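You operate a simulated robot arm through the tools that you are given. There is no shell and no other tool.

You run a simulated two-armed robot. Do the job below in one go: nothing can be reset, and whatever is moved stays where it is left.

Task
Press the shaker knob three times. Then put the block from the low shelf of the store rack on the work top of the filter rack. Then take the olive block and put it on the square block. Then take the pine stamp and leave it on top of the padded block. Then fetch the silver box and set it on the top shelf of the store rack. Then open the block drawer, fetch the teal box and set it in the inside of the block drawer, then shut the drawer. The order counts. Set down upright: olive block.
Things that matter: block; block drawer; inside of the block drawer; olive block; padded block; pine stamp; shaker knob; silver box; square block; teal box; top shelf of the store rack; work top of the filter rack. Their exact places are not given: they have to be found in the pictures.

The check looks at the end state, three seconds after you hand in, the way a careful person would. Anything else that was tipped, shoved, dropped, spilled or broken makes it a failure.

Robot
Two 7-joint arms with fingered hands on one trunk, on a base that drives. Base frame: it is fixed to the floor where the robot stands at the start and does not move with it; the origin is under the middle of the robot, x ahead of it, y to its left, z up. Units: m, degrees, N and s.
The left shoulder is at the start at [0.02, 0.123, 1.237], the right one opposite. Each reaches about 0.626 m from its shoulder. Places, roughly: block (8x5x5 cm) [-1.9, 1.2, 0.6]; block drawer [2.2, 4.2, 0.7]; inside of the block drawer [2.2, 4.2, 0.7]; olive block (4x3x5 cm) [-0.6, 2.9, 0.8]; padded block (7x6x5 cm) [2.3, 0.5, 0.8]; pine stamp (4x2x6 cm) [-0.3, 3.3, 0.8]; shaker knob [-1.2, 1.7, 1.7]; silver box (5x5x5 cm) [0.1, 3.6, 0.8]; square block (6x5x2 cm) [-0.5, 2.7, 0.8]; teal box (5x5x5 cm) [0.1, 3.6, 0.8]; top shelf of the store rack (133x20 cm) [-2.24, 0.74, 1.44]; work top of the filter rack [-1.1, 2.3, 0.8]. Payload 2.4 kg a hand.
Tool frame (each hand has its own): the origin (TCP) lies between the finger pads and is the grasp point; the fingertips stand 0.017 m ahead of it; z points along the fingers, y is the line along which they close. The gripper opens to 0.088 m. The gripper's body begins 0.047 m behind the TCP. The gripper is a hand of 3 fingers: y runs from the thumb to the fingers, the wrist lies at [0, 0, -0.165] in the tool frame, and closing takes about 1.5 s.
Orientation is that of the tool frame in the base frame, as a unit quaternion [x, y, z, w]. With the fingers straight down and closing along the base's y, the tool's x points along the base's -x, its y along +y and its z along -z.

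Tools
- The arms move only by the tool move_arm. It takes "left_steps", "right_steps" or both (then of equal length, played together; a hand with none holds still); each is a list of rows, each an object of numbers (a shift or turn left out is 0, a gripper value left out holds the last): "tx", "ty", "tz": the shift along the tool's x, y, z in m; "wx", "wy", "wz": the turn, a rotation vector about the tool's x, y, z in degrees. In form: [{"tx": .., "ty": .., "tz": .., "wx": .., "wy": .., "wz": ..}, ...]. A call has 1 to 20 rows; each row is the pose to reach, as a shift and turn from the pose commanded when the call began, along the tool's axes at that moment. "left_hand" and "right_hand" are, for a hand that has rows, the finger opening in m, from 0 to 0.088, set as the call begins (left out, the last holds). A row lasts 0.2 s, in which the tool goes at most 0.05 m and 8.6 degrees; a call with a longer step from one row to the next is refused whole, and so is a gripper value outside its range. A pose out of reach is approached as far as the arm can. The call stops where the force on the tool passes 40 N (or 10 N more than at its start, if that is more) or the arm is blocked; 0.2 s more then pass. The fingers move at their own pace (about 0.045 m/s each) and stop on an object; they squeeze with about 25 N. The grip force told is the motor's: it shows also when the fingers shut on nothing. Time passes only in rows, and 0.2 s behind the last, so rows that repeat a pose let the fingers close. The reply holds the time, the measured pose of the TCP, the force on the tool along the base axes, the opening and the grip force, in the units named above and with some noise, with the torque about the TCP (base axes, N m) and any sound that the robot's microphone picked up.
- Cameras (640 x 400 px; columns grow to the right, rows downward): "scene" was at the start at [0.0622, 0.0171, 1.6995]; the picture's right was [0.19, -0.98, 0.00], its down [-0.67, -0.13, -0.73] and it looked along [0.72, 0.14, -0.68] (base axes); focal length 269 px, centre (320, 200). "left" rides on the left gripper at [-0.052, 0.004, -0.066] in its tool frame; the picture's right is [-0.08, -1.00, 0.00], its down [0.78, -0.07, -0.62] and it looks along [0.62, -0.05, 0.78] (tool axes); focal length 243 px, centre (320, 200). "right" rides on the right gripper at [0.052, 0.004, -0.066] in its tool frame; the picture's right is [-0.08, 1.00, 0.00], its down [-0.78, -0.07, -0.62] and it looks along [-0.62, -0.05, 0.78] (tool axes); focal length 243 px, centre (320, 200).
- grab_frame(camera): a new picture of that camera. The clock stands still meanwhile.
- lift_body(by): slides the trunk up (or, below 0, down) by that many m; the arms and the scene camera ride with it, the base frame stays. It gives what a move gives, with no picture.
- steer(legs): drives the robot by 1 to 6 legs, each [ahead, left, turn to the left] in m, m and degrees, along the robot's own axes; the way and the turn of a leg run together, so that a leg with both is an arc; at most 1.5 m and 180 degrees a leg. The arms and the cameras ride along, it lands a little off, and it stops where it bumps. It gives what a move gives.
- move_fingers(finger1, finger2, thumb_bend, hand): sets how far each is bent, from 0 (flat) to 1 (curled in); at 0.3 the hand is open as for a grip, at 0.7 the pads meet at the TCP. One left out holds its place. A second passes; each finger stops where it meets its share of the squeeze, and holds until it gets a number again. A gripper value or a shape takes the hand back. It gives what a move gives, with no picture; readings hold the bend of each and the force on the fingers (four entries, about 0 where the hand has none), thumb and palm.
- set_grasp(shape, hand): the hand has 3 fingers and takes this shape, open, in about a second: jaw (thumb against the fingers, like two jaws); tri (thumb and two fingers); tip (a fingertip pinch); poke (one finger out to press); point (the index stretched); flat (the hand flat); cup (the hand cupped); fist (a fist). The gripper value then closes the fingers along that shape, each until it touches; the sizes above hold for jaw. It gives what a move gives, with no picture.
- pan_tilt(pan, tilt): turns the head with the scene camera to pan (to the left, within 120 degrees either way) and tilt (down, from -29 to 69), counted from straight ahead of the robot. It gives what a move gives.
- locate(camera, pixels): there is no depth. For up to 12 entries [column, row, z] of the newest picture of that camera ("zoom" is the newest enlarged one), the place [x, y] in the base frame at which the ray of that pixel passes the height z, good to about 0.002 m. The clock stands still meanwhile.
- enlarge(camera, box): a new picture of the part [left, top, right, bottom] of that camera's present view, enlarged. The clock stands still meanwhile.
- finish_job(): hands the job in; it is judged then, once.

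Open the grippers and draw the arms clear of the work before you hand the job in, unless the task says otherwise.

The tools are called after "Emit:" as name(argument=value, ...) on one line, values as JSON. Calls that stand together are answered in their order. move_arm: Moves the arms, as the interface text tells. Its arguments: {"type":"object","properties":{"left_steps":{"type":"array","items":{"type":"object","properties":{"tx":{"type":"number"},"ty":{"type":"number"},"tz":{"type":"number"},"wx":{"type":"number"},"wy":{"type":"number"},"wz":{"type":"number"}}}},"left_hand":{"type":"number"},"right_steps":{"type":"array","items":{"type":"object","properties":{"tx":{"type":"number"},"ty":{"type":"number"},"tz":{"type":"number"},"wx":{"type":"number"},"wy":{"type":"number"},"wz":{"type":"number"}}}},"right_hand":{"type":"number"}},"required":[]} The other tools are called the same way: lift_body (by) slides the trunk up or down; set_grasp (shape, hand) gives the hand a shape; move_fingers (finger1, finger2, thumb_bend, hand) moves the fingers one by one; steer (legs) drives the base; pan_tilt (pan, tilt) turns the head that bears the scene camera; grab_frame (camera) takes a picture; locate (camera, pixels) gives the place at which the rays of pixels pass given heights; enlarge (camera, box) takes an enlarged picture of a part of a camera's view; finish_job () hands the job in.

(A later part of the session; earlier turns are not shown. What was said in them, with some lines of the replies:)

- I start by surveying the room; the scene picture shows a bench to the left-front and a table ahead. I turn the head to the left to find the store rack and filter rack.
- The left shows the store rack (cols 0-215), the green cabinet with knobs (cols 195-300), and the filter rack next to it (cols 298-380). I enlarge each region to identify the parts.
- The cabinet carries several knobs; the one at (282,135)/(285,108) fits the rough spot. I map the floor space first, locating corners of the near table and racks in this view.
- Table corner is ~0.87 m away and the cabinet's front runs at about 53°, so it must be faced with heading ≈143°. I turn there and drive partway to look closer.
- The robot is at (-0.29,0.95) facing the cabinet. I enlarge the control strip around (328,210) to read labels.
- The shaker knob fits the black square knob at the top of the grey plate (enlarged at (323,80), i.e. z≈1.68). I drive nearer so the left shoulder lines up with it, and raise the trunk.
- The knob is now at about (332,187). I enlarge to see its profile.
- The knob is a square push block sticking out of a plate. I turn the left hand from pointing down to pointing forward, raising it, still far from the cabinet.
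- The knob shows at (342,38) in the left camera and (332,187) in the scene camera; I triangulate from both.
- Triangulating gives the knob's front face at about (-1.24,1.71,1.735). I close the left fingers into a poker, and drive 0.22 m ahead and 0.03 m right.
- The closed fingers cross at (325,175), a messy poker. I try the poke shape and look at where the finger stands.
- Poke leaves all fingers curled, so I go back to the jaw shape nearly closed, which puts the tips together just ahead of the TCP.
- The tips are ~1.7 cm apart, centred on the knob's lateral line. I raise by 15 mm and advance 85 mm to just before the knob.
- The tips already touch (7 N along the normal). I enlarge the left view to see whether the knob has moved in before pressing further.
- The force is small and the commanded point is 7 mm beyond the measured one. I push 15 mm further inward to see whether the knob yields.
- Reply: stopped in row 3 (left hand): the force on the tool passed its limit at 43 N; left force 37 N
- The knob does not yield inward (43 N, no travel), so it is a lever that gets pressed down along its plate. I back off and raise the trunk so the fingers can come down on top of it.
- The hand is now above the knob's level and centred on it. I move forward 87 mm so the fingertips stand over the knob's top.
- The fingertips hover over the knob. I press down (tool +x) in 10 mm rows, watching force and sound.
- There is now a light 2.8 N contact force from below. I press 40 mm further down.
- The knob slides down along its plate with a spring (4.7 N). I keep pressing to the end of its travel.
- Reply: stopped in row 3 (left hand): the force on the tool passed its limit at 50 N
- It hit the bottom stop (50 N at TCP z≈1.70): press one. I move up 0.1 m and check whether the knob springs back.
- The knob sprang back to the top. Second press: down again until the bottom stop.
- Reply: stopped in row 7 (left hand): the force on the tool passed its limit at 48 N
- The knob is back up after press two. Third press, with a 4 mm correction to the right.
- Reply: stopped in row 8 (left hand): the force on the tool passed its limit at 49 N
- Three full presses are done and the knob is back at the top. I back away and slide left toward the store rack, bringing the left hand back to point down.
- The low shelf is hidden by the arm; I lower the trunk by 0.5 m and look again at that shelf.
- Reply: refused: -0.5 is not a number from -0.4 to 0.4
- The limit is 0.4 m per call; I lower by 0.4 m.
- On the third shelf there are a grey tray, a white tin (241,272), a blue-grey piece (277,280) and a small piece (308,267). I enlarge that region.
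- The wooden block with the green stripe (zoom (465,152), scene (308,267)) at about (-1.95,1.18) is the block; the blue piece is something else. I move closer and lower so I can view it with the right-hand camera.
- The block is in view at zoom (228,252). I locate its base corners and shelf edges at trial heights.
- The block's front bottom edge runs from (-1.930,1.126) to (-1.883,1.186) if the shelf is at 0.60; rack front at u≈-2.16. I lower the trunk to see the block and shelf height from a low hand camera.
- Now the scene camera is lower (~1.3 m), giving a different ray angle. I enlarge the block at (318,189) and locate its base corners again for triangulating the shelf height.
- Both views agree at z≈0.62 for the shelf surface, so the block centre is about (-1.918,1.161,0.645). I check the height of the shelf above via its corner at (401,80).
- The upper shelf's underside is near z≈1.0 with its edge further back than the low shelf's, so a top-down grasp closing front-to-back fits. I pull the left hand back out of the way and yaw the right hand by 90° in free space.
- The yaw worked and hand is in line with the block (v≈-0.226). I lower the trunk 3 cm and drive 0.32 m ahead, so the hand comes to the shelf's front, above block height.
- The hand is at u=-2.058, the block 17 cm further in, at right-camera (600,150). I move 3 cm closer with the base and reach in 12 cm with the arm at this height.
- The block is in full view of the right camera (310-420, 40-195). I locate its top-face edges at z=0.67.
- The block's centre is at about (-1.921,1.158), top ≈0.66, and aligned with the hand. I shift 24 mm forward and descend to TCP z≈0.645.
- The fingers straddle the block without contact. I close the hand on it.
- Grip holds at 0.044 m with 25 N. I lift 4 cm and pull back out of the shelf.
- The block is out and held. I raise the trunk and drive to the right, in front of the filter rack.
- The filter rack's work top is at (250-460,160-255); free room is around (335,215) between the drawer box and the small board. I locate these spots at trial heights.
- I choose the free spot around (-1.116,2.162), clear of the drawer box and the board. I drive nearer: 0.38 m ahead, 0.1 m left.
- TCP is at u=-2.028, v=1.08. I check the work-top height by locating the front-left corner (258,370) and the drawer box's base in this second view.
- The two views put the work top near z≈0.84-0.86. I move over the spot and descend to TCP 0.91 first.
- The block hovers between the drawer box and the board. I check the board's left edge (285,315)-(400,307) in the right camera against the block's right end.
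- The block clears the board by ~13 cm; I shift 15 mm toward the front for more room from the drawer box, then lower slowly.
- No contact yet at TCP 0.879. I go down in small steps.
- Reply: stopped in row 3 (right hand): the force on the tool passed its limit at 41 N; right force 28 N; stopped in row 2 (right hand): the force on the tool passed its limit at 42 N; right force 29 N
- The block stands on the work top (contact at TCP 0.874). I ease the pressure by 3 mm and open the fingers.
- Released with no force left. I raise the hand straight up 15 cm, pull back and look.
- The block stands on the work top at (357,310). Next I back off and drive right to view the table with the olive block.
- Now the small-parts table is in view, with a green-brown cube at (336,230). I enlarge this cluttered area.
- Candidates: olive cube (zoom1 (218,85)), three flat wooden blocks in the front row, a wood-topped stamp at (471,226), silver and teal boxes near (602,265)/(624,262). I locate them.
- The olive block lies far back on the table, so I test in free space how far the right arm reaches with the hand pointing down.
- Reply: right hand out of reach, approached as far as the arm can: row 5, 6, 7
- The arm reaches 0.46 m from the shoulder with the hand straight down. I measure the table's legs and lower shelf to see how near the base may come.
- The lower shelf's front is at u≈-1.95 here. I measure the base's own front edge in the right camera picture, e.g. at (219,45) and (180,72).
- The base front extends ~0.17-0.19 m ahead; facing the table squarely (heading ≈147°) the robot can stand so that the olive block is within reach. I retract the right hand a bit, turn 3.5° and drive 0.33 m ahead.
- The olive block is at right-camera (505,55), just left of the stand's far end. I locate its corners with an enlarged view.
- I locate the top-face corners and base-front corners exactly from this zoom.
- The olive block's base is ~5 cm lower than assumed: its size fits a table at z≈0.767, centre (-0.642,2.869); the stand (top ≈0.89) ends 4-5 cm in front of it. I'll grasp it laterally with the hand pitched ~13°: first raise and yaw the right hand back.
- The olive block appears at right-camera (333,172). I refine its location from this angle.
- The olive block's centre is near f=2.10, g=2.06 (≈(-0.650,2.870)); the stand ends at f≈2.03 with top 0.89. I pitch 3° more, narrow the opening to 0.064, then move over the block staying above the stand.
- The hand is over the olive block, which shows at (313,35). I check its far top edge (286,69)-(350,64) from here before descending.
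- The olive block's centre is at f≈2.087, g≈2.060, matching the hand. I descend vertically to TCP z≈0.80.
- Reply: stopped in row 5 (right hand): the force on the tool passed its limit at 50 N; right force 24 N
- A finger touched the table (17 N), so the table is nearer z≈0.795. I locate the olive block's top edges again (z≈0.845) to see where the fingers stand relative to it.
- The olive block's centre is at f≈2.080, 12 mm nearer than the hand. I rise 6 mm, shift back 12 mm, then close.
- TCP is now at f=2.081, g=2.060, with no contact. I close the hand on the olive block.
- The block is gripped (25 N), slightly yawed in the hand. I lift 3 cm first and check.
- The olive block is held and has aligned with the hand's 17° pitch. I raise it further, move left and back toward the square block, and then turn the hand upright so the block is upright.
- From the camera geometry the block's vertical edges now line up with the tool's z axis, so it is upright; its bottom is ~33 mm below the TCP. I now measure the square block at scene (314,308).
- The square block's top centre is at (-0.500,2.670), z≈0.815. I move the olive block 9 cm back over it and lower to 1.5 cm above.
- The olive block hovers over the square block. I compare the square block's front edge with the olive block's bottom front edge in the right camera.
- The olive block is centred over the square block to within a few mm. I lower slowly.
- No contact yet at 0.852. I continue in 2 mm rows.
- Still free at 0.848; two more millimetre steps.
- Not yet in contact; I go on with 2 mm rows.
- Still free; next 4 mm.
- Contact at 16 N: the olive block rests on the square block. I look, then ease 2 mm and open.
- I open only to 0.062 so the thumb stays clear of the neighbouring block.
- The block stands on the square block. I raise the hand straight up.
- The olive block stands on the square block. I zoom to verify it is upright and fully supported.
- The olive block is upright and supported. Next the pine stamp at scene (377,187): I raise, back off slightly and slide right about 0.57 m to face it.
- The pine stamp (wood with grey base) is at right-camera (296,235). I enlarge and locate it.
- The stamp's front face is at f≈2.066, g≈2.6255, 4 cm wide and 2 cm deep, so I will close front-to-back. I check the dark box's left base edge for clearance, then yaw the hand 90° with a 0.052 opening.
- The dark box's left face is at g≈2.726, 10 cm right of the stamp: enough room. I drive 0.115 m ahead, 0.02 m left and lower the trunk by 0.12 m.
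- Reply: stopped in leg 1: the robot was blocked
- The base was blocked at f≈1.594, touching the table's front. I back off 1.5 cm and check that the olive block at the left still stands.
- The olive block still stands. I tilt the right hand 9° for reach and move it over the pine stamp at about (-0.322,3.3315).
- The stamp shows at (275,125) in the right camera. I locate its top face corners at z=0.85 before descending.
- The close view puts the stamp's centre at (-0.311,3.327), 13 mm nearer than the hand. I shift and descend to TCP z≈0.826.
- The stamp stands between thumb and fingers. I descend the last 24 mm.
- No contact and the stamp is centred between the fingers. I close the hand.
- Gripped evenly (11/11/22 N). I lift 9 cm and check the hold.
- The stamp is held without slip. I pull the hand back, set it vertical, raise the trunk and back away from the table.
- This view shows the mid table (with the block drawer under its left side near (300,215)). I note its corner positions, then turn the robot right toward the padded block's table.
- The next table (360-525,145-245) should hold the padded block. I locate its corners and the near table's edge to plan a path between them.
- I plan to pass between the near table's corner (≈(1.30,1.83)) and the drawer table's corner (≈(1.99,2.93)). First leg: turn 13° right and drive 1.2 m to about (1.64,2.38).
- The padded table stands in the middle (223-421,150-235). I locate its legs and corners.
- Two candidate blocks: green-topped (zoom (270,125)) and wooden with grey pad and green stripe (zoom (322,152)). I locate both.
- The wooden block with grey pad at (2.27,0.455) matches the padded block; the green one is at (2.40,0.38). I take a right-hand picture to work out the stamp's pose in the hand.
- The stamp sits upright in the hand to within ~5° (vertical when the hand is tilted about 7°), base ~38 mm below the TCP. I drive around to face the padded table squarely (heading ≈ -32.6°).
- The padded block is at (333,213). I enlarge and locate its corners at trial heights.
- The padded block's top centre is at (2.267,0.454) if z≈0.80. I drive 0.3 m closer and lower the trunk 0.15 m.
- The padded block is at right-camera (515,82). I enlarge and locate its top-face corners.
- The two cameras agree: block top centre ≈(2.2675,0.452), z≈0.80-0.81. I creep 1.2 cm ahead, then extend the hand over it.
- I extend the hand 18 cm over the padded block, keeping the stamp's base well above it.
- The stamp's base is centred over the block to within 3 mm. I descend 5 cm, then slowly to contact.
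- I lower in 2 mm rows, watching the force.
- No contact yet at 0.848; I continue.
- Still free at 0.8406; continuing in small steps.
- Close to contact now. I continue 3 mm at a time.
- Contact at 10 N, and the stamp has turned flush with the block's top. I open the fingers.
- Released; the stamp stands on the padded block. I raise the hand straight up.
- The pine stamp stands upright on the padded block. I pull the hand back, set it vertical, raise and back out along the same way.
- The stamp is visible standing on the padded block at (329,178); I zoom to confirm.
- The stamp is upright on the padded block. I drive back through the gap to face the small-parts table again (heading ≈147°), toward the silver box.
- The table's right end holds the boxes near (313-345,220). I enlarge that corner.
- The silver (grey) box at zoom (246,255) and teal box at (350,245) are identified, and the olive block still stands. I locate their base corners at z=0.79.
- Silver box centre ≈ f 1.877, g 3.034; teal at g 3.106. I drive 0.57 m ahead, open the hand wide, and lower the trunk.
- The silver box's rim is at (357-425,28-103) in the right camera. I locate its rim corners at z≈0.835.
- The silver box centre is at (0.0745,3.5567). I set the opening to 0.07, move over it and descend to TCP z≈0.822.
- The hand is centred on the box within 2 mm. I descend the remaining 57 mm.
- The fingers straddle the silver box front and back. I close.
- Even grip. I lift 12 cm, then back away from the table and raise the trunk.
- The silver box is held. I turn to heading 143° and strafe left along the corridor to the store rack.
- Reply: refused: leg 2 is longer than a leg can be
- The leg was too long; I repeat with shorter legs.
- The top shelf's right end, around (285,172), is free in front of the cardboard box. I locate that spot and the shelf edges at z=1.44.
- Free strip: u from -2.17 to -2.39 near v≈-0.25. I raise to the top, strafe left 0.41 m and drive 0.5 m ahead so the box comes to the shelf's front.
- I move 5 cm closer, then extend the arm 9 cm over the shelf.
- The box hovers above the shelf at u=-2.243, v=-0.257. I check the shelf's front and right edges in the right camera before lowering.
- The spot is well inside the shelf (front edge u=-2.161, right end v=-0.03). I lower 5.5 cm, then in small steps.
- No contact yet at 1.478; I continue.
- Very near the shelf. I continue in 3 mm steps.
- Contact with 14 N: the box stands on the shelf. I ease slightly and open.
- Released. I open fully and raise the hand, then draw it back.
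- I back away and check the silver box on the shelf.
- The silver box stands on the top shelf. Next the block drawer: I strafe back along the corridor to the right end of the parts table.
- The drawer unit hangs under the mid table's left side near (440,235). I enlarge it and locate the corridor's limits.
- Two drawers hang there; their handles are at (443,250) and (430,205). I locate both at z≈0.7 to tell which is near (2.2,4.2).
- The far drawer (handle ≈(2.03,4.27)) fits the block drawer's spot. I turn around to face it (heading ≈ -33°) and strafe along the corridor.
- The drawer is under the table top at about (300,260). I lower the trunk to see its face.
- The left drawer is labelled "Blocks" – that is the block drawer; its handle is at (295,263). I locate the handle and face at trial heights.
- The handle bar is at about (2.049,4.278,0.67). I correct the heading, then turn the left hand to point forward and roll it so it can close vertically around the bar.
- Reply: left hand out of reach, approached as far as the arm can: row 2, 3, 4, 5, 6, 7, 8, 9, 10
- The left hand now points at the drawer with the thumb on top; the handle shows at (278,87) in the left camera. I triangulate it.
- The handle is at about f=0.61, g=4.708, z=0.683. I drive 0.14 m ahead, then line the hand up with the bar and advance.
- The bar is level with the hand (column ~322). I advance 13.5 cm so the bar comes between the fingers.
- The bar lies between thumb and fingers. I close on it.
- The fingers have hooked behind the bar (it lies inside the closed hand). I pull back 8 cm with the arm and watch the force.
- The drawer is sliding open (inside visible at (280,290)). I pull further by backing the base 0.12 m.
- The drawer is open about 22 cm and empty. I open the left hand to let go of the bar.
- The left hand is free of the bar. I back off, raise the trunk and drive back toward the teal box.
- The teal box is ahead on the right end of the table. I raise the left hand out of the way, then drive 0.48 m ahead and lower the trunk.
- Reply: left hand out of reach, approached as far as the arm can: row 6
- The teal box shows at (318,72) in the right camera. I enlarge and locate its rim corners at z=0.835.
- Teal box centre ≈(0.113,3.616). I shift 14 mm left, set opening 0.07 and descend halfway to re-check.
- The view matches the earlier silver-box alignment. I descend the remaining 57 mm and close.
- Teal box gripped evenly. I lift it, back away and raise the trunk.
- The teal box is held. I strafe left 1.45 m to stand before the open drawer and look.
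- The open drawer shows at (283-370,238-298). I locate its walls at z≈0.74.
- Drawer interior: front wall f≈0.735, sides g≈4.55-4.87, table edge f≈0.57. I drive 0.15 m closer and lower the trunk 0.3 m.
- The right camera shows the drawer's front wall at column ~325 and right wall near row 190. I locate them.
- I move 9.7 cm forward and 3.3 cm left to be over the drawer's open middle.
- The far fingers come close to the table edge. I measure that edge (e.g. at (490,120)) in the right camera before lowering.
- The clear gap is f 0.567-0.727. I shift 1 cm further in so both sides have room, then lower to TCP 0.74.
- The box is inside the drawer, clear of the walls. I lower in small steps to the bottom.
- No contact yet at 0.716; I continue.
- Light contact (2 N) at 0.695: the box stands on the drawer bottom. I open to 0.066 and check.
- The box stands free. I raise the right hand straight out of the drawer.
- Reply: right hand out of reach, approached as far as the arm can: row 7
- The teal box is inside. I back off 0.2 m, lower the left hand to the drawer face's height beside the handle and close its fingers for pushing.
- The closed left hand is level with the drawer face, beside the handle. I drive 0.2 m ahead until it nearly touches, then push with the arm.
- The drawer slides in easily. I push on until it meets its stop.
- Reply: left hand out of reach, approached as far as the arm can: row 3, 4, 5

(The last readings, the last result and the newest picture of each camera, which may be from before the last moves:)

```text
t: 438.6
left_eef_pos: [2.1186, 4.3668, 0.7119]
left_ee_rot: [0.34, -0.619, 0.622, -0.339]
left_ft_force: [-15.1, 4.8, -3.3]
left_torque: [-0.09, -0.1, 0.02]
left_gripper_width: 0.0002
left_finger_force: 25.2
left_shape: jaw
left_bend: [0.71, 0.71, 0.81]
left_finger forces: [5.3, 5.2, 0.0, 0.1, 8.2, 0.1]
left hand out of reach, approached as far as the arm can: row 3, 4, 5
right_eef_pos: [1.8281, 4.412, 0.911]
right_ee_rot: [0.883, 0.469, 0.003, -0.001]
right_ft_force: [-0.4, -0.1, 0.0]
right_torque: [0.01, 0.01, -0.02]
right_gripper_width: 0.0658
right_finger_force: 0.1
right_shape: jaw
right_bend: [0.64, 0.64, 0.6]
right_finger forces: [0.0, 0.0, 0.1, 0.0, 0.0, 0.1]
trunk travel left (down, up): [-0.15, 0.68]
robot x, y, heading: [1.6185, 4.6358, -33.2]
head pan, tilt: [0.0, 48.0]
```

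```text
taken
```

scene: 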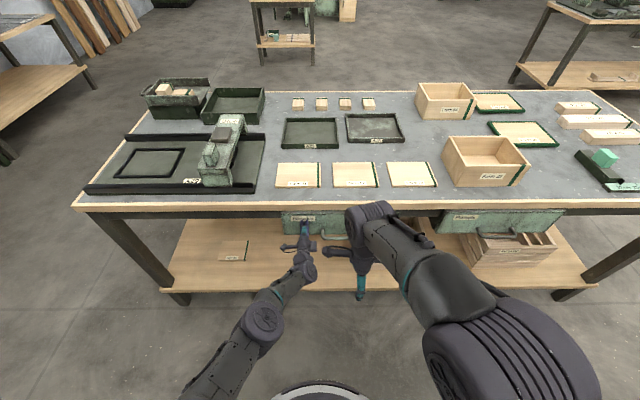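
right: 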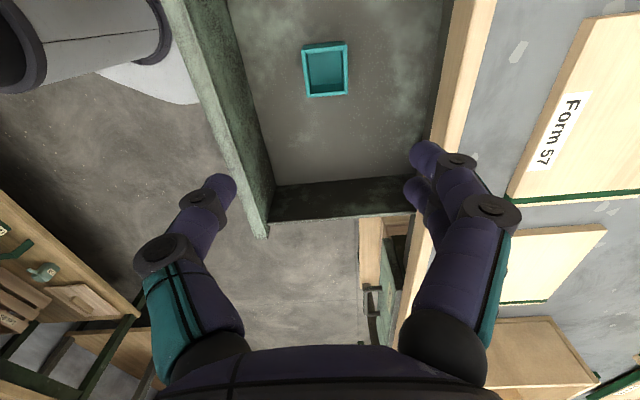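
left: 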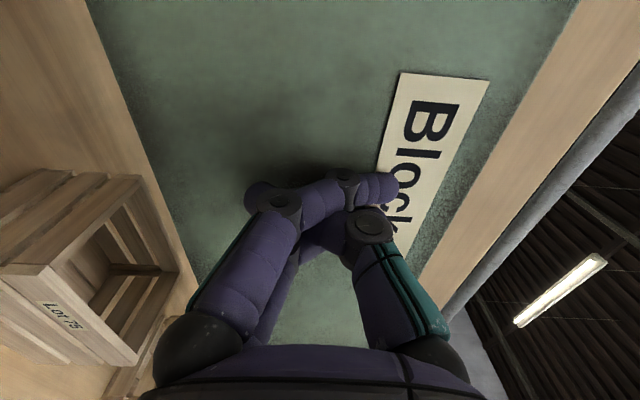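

The push met 16 N, probably the stop. I draw the left hand back and compare the drawer with the closed "Panels" drawer.

Emit:
move_arm(left_steps=[{"tz": -0.04}, {"tz": -0.08}, {"tz": -0.12}, {"tz": -0.15}])

Emit:
steer(legs=[[-0.25, 0, 0]])

Emit:
pan_tilt(pan=0, tilt=38)

Emit:
grab_frame(camera="scene")

Emit:
enlarge(camera="scene", box=[250, 170, 530, 280])

```text
t: 439.6
left_eef_pos: [1.9911, 4.4491, 0.7108]
left_ee_rot: [0.34, -0.618, 0.621, -0.342]
left_ft_force: [0.0, -0.5, 0.9]
left_torque: [0.01, 0.03, 0.03]
left_gripper_width: 0.0
left_finger_force: 25.2
left_shape: jaw
left_bend: [0.68, 0.68, 0.79]
left_finger forces: [0.1, 0.1, 0.0, 0.1, 0.0, 0.1]
right_eef_pos: [1.8294, 4.412, 0.9116]
right_ee_rot: [0.884, 0.468, 0.001, -0.001]
right_ft_force: [-0.6, 0.3, 0.2]
right_torque: [0.0, 0.02, 0.01]
right_gripper_width: 0.0657
right_finger_force: 0.0
right_shape: jaw
right_bend: [0.64, 0.64, 0.6]
right_finger forces: [0.0, 0.0, 0.0, 0.0, 0.0, 0.0]
trunk travel left (down, up): [-0.15, 0.68]
robot x, y, heading: [1.6173, 4.636, -33.0]
head pan, tilt: [0.0, 48.0]
```

```text
t: 441.5
left_eef_pos: [1.7809, 4.5854, 0.712]
left_ee_rot: [0.339, -0.619, 0.622, -0.339]
left_ft_force: [0.2, -0.6, 0.4]
left_torque: [-0.01, -0.03, -0.02]
left_gripper_width: 0.0001
left_finger_force: 25.2
left_shape: jaw
left_bend: [0.68, 0.68, 0.79]
left_finger forces: [0.0, 0.0, 0.0, 0.0, 0.0, 0.0]
right_eef_pos: [1.619, 4.5486, 0.9121]
right_ee_rot: [0.885, 0.466, 0.002, 0.0]
right_ft_force: [0.5, 0.4, -0.1]
right_torque: [-0.05, 0.01, -0.02]
right_gripper_width: 0.066
right_finger_force: 0.1
right_shape: jaw
right_bend: [0.64, 0.64, 0.6]
right_finger forces: [0.1, 0.0, 0.1, 0.1, 0.1, 0.0]
trunk travel left (down, up): [-0.15, 0.68]
robot x, y, heading: [1.4116, 4.7747, -33.4]
head pan, tilt: [0.0, 48.0]
```

```text
t: 442.2
left_eef_pos: [1.7809, 4.5846, 0.7108]
left_ee_rot: [0.34, -0.618, 0.622, -0.34]
left_ft_force: [0.7, -0.7, 0.0]
left_torque: [0.02, 0.0, 0.0]
left_gripper_width: 0.0001
left_finger_force: 24.7
left_shape: jaw
left_bend: [0.68, 0.68, 0.79]
left_finger forces: [0.0, 0.1, 0.1, 0.0, 0.0, 0.0]
right_eef_pos: [1.6192, 4.5479, 0.9109]
right_ee_rot: [0.885, 0.466, 0.002, -0.001]
right_ft_force: [0.0, 0.2, 0.6]
right_torque: [-0.02, 0.0, 0.02]
right_gripper_width: 0.0657
right_finger_force: 0.1
right_shape: jaw
right_bend: [0.64, 0.64, 0.6]
right_finger forces: [0.0, 0.0, 0.0, 0.0, 0.1, 0.0]
trunk travel left (down, up): [-0.15, 0.68]
robot x, y, heading: [1.4108, 4.7745, -33.5]
head pan, tilt: [0.0, 38.0]
```

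```text
taken
```

scene: 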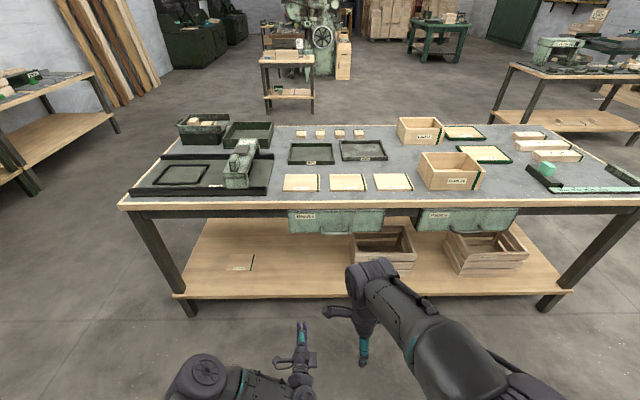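

```text
2.29 times, centred on (390, 225) of scene
```

zoom: 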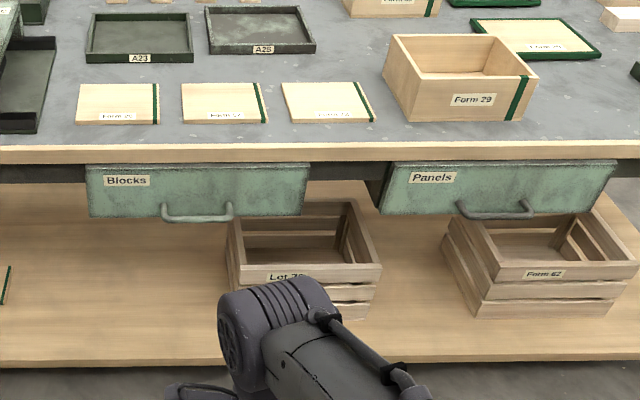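

The drawer looks shut. I compare the face positions of both drawers by locating bottom edges and handles at equal heights.

Emit:
locate(camera="zoom", pixels=[[92, 217, 0.65], [300, 216, 0.65], [382, 214, 0.65], [610, 212, 0.65], [195, 219, 0.683], [495, 216, 0.683], [90, 168, 0.74], [305, 166, 0.74], [390, 165, 0.74], [615, 162, 0.74]])

Emit:
enlarge(camera="scene", box=[280, 190, 400, 250])

Emit:
enlarge(camera="scene", box=[405, 190, 525, 250])

```text
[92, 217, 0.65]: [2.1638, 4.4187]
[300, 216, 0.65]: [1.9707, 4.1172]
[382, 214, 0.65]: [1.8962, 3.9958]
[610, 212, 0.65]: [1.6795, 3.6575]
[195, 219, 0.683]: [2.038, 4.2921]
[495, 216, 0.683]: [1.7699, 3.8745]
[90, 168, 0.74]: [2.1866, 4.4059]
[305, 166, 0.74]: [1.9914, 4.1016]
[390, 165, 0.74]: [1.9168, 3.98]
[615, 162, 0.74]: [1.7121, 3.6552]
```

```text
5.33 times, centred on (340, 220) of scene
```

zoom: 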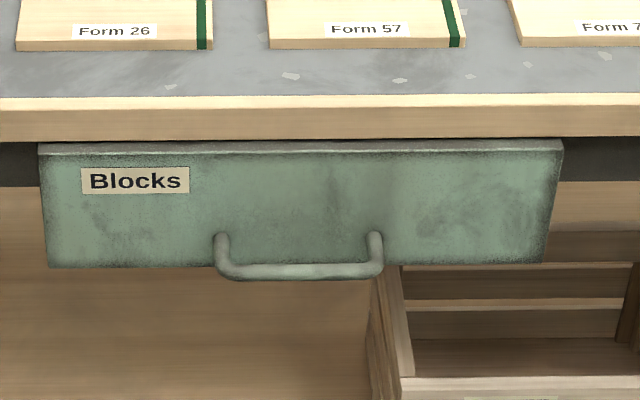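

```text
5.33 times, centred on (465, 220) of scene
```

zoom: 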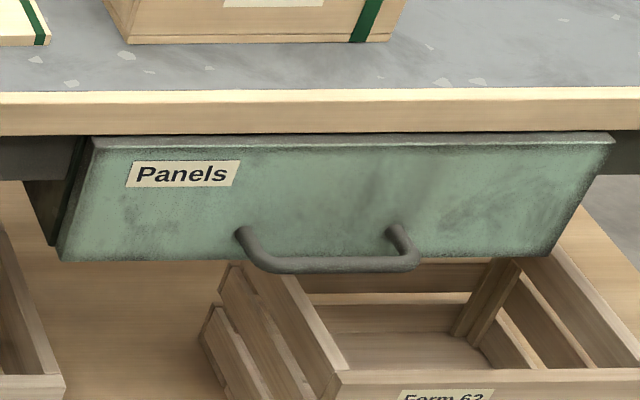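

The "Blocks" face and handle are back at the same depth as before opening (handle f≈0.61) and flush with "Panels". To be sure, I give it one more gentle push.

Emit:
steer(legs=[[0.3, 0, 0.4]])

Emit:
move_arm(left_steps=[{"tz": 0.02}, {"tz": 0.04}, {"tz": 0.06}, {"tz": 0.08}, {"tz": 0.09}, {"tz": 0.1}, {"tz": 0.11}, {"tz": 0.12}, {"tz": 0.13}])

```text
t: 444.2
left_eef_pos: [2.0366, 4.4219, 0.7111]
left_ee_rot: [0.34, -0.618, 0.622, -0.341]
left_ft_force: [-0.1, 0.4, 0.4]
left_torque: [-0.01, 0.04, 0.0]
left_gripper_width: 0.0
left_finger_force: 25.2
left_shape: jaw
left_bend: [0.68, 0.68, 0.79]
left_finger forces: [0.0, 0.0, 0.0, 0.1, 0.0, 0.0]
right_eef_pos: [1.8752, 4.3832, 0.9106]
right_ee_rot: [0.883, 0.469, 0.001, -0.001]
right_ft_force: [-0.1, 1.0, -0.2]
right_torque: [0.02, 0.01, -0.01]
right_gripper_width: 0.0659
right_finger_force: 0.2
right_shape: jaw
right_bend: [0.64, 0.64, 0.6]
right_finger forces: [0.0, 0.0, 0.1, 0.0, 0.0, 0.0]
trunk travel left (down, up): [-0.15, 0.68]
robot x, y, heading: [1.6653, 4.609, -33.2]
head pan, tilt: [0.0, 38.0]
```

```text
t: 445.9
left_eef_pos: [2.1213, 4.3651, 0.7117]
left_ee_rot: [0.339, -0.621, 0.621, -0.338]
left_ft_force: [-21.3, 17.8, 7.7]
left_torque: [0.03, -0.05, 0.04]
left_gripper_width: 0.0
left_finger_force: 25.3
left_shape: jaw
left_bend: [0.74, 0.74, 0.83]
left_finger forces: [7.6, 7.4, 0.0, 0.0, 12.3, 0.0]
right_eef_pos: [1.872, 4.3863, 0.913]
right_ee_rot: [0.883, 0.47, 0.002, 0.0]
right_ft_force: [0.4, -0.2, -0.4]
right_torque: [0.01, -0.02, 0.01]
right_gripper_width: 0.066
right_finger_force: 0.2
right_shape: jaw
right_bend: [0.64, 0.64, 0.6]
right_finger forces: [0.1, 0.0, 0.0, 0.0, 0.1, 0.1]
trunk travel left (down, up): [-0.15, 0.68]
robot x, y, heading: [1.6582, 4.6089, -33.1]
head pan, tilt: [0.0, 38.0]
stopped in row 8 (left hand): the force on the tool passed its limit at 48 N (the readings are from after the stop); the commanded pose is now the measured one
```

Solid stop at 48 N at the same place: the drawer is shut. I draw the left hand back, back off, and open the hands.

Emit:
move_arm(left_steps=[{"tz": -0.03}, {"tz": -0.07}, {"tz": -0.11}, {"tz": -0.14}])

Emit:
steer(legs=[[-0.3, 0, 0]])

Emit:
move_arm(left_hand=0.088, right_hand=0.088, left_steps=[{"tz": 0}, {"tz": 0}, {"tz": 0}, {"tz": 0}, {"tz": 0}, {"tz": 0}], right_steps=[{"tz": 0}, {"tz": 0}, {"tz": 0}, {"tz": 0}, {"tz": 0}, {"tz": 0}])

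Emit:
grab_frame(camera="scene")

Emit:
enlarge(camera="scene", box=[250, 170, 530, 280])

```text
t: 446.9
left_eef_pos: [2.0068, 4.4406, 0.7073]
left_ee_rot: [-0.341, 0.621, -0.62, 0.338]
left_ft_force: [0.3, 0.6, 0.3]
left_torque: [-0.03, 0.0, 0.01]
left_gripper_width: 0.0
left_finger_force: 24.9
left_shape: jaw
left_bend: [0.68, 0.68, 0.79]
left_finger forces: [0.0, 0.0, 0.0, 0.1, 0.0, 0.1]
right_eef_pos: [1.8725, 4.385, 0.9108]
right_ee_rot: [0.883, 0.469, 0.001, 0.0]
right_ft_force: [-0.1, -0.4, 0.1]
right_torque: [-0.02, 0.01, 0.02]
right_gripper_width: 0.0659
right_finger_force: 0.0
right_shape: jaw
right_bend: [0.64, 0.64, 0.6]
right_finger forces: [0.0, 0.0, 0.0, 0.0, 0.0, 0.1]
trunk travel left (down, up): [-0.15, 0.68]
robot x, y, heading: [1.6626, 4.6088, -32.9]
head pan, tilt: [0.0, 38.0]
```

```text
t: 448.9
left_eef_pos: [1.7508, 4.6095, 0.7085]
left_ee_rot: [-0.341, 0.62, -0.62, 0.34]
left_ft_force: [-0.1, 0.7, 0.1]
left_torque: [0.0, -0.02, 0.01]
left_gripper_width: 0.0001
left_finger_force: 25.5
left_shape: jaw
left_bend: [0.68, 0.68, 0.79]
left_finger forces: [0.1, 0.0, 0.0, 0.1, 0.0, 0.0]
right_eef_pos: [1.6169, 4.5518, 0.9111]
right_ee_rot: [0.882, 0.471, 0.002, 0.0]
right_ft_force: [0.7, 0.5, 0.8]
right_torque: [-0.01, 0.03, -0.02]
right_gripper_width: 0.0657
right_finger_force: 0.1
right_shape: jaw
right_bend: [0.64, 0.64, 0.6]
right_finger forces: [0.1, 0.0, 0.0, 0.0, 0.0, 0.1]
trunk travel left (down, up): [-0.15, 0.68]
robot x, y, heading: [1.4068, 4.7752, -32.6]
head pan, tilt: [0.0, 38.0]
```

```text
t: 450.4
left_eef_pos: [1.7514, 4.6081, 0.7087]
left_ee_rot: [-0.341, 0.62, -0.619, 0.34]
left_ft_force: [0.3, 0.1, -0.2]
left_torque: [-0.01, 0.0, 0.0]
left_gripper_width: 0.0879
left_finger_force: 0.2
left_shape: jaw
left_bend: [0.3, 0.3, 0.3]
left_finger forces: [0.0, 0.0, 0.1, 0.1, 0.0, 0.0]
right_eef_pos: [1.6171, 4.5523, 0.9111]
right_ee_rot: [0.882, 0.471, 0.001, -0.002]
right_ft_force: [0.6, -0.5, -0.3]
right_torque: [-0.03, -0.01, 0.0]
right_gripper_width: 0.0876
right_finger_force: 0.0
right_shape: jaw
right_bend: [0.3, 0.3, 0.3]
right_finger forces: [0.1, 0.0, 0.0, 0.0, 0.1, 0.1]
trunk travel left (down, up): [-0.15, 0.68]
robot x, y, heading: [1.4061, 4.7754, -33.0]
head pan, tilt: [0.0, 38.0]
```

```text
taken
```

scene: 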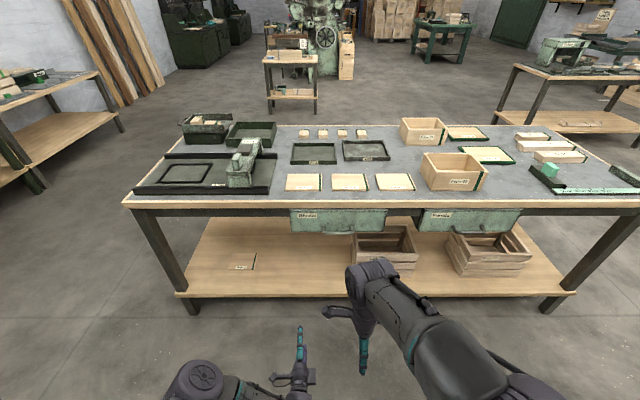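

```text
2.29 times, centred on (390, 225) of scene
```

zoom: 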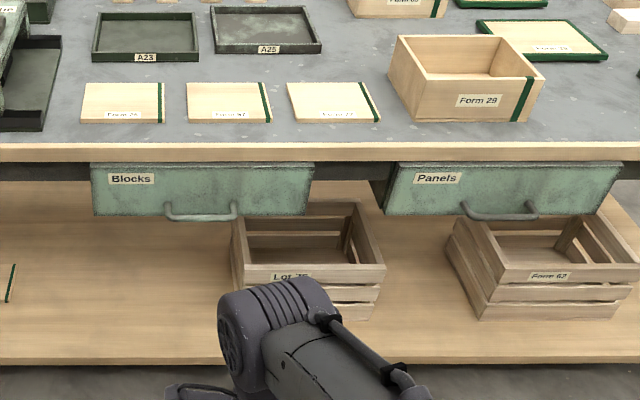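

The drawer is shut, both hands are open and clear, and each earlier placement was checked in pictures. I hand the job in.

Emit:
finish_job()

```text
The job is handed in.
```

I did all six parts in the order given and handed the job in; the verdict has not come back. I checked each placement in pictures after letting go, except the shut drawer, where I judged by its outside position and a firm push.

- **Shaker knob:** pressed three times. It is a spring lever that slides down its plate, and each press went to the bottom stop and sprang back. No sound came with any press. Before that I pushed it straight in once, up to 43 N, and it did not move.
- **Block:** on the work top of the filter rack, between the drawer box and the small board.
- **Olive block:** upright on the square block.
- **Pine stamp:** upright on top of the padded block. I took the wooden block with the grey pad as the padded block because it fits the given spot; a green padded block stands next to it.
- **Silver box:** on the top shelf of the store rack, near its right end.
- **Teal box:** inside the "Blocks" drawer. The drawer is shut, with its handle back where it was before opening.

The base once touched the front of the table the olive block stands on and stopped there. The olive block was still standing on the square block when I looked again, and I saw nothing else moved.

Both hands are open and the arms are clear of the work.
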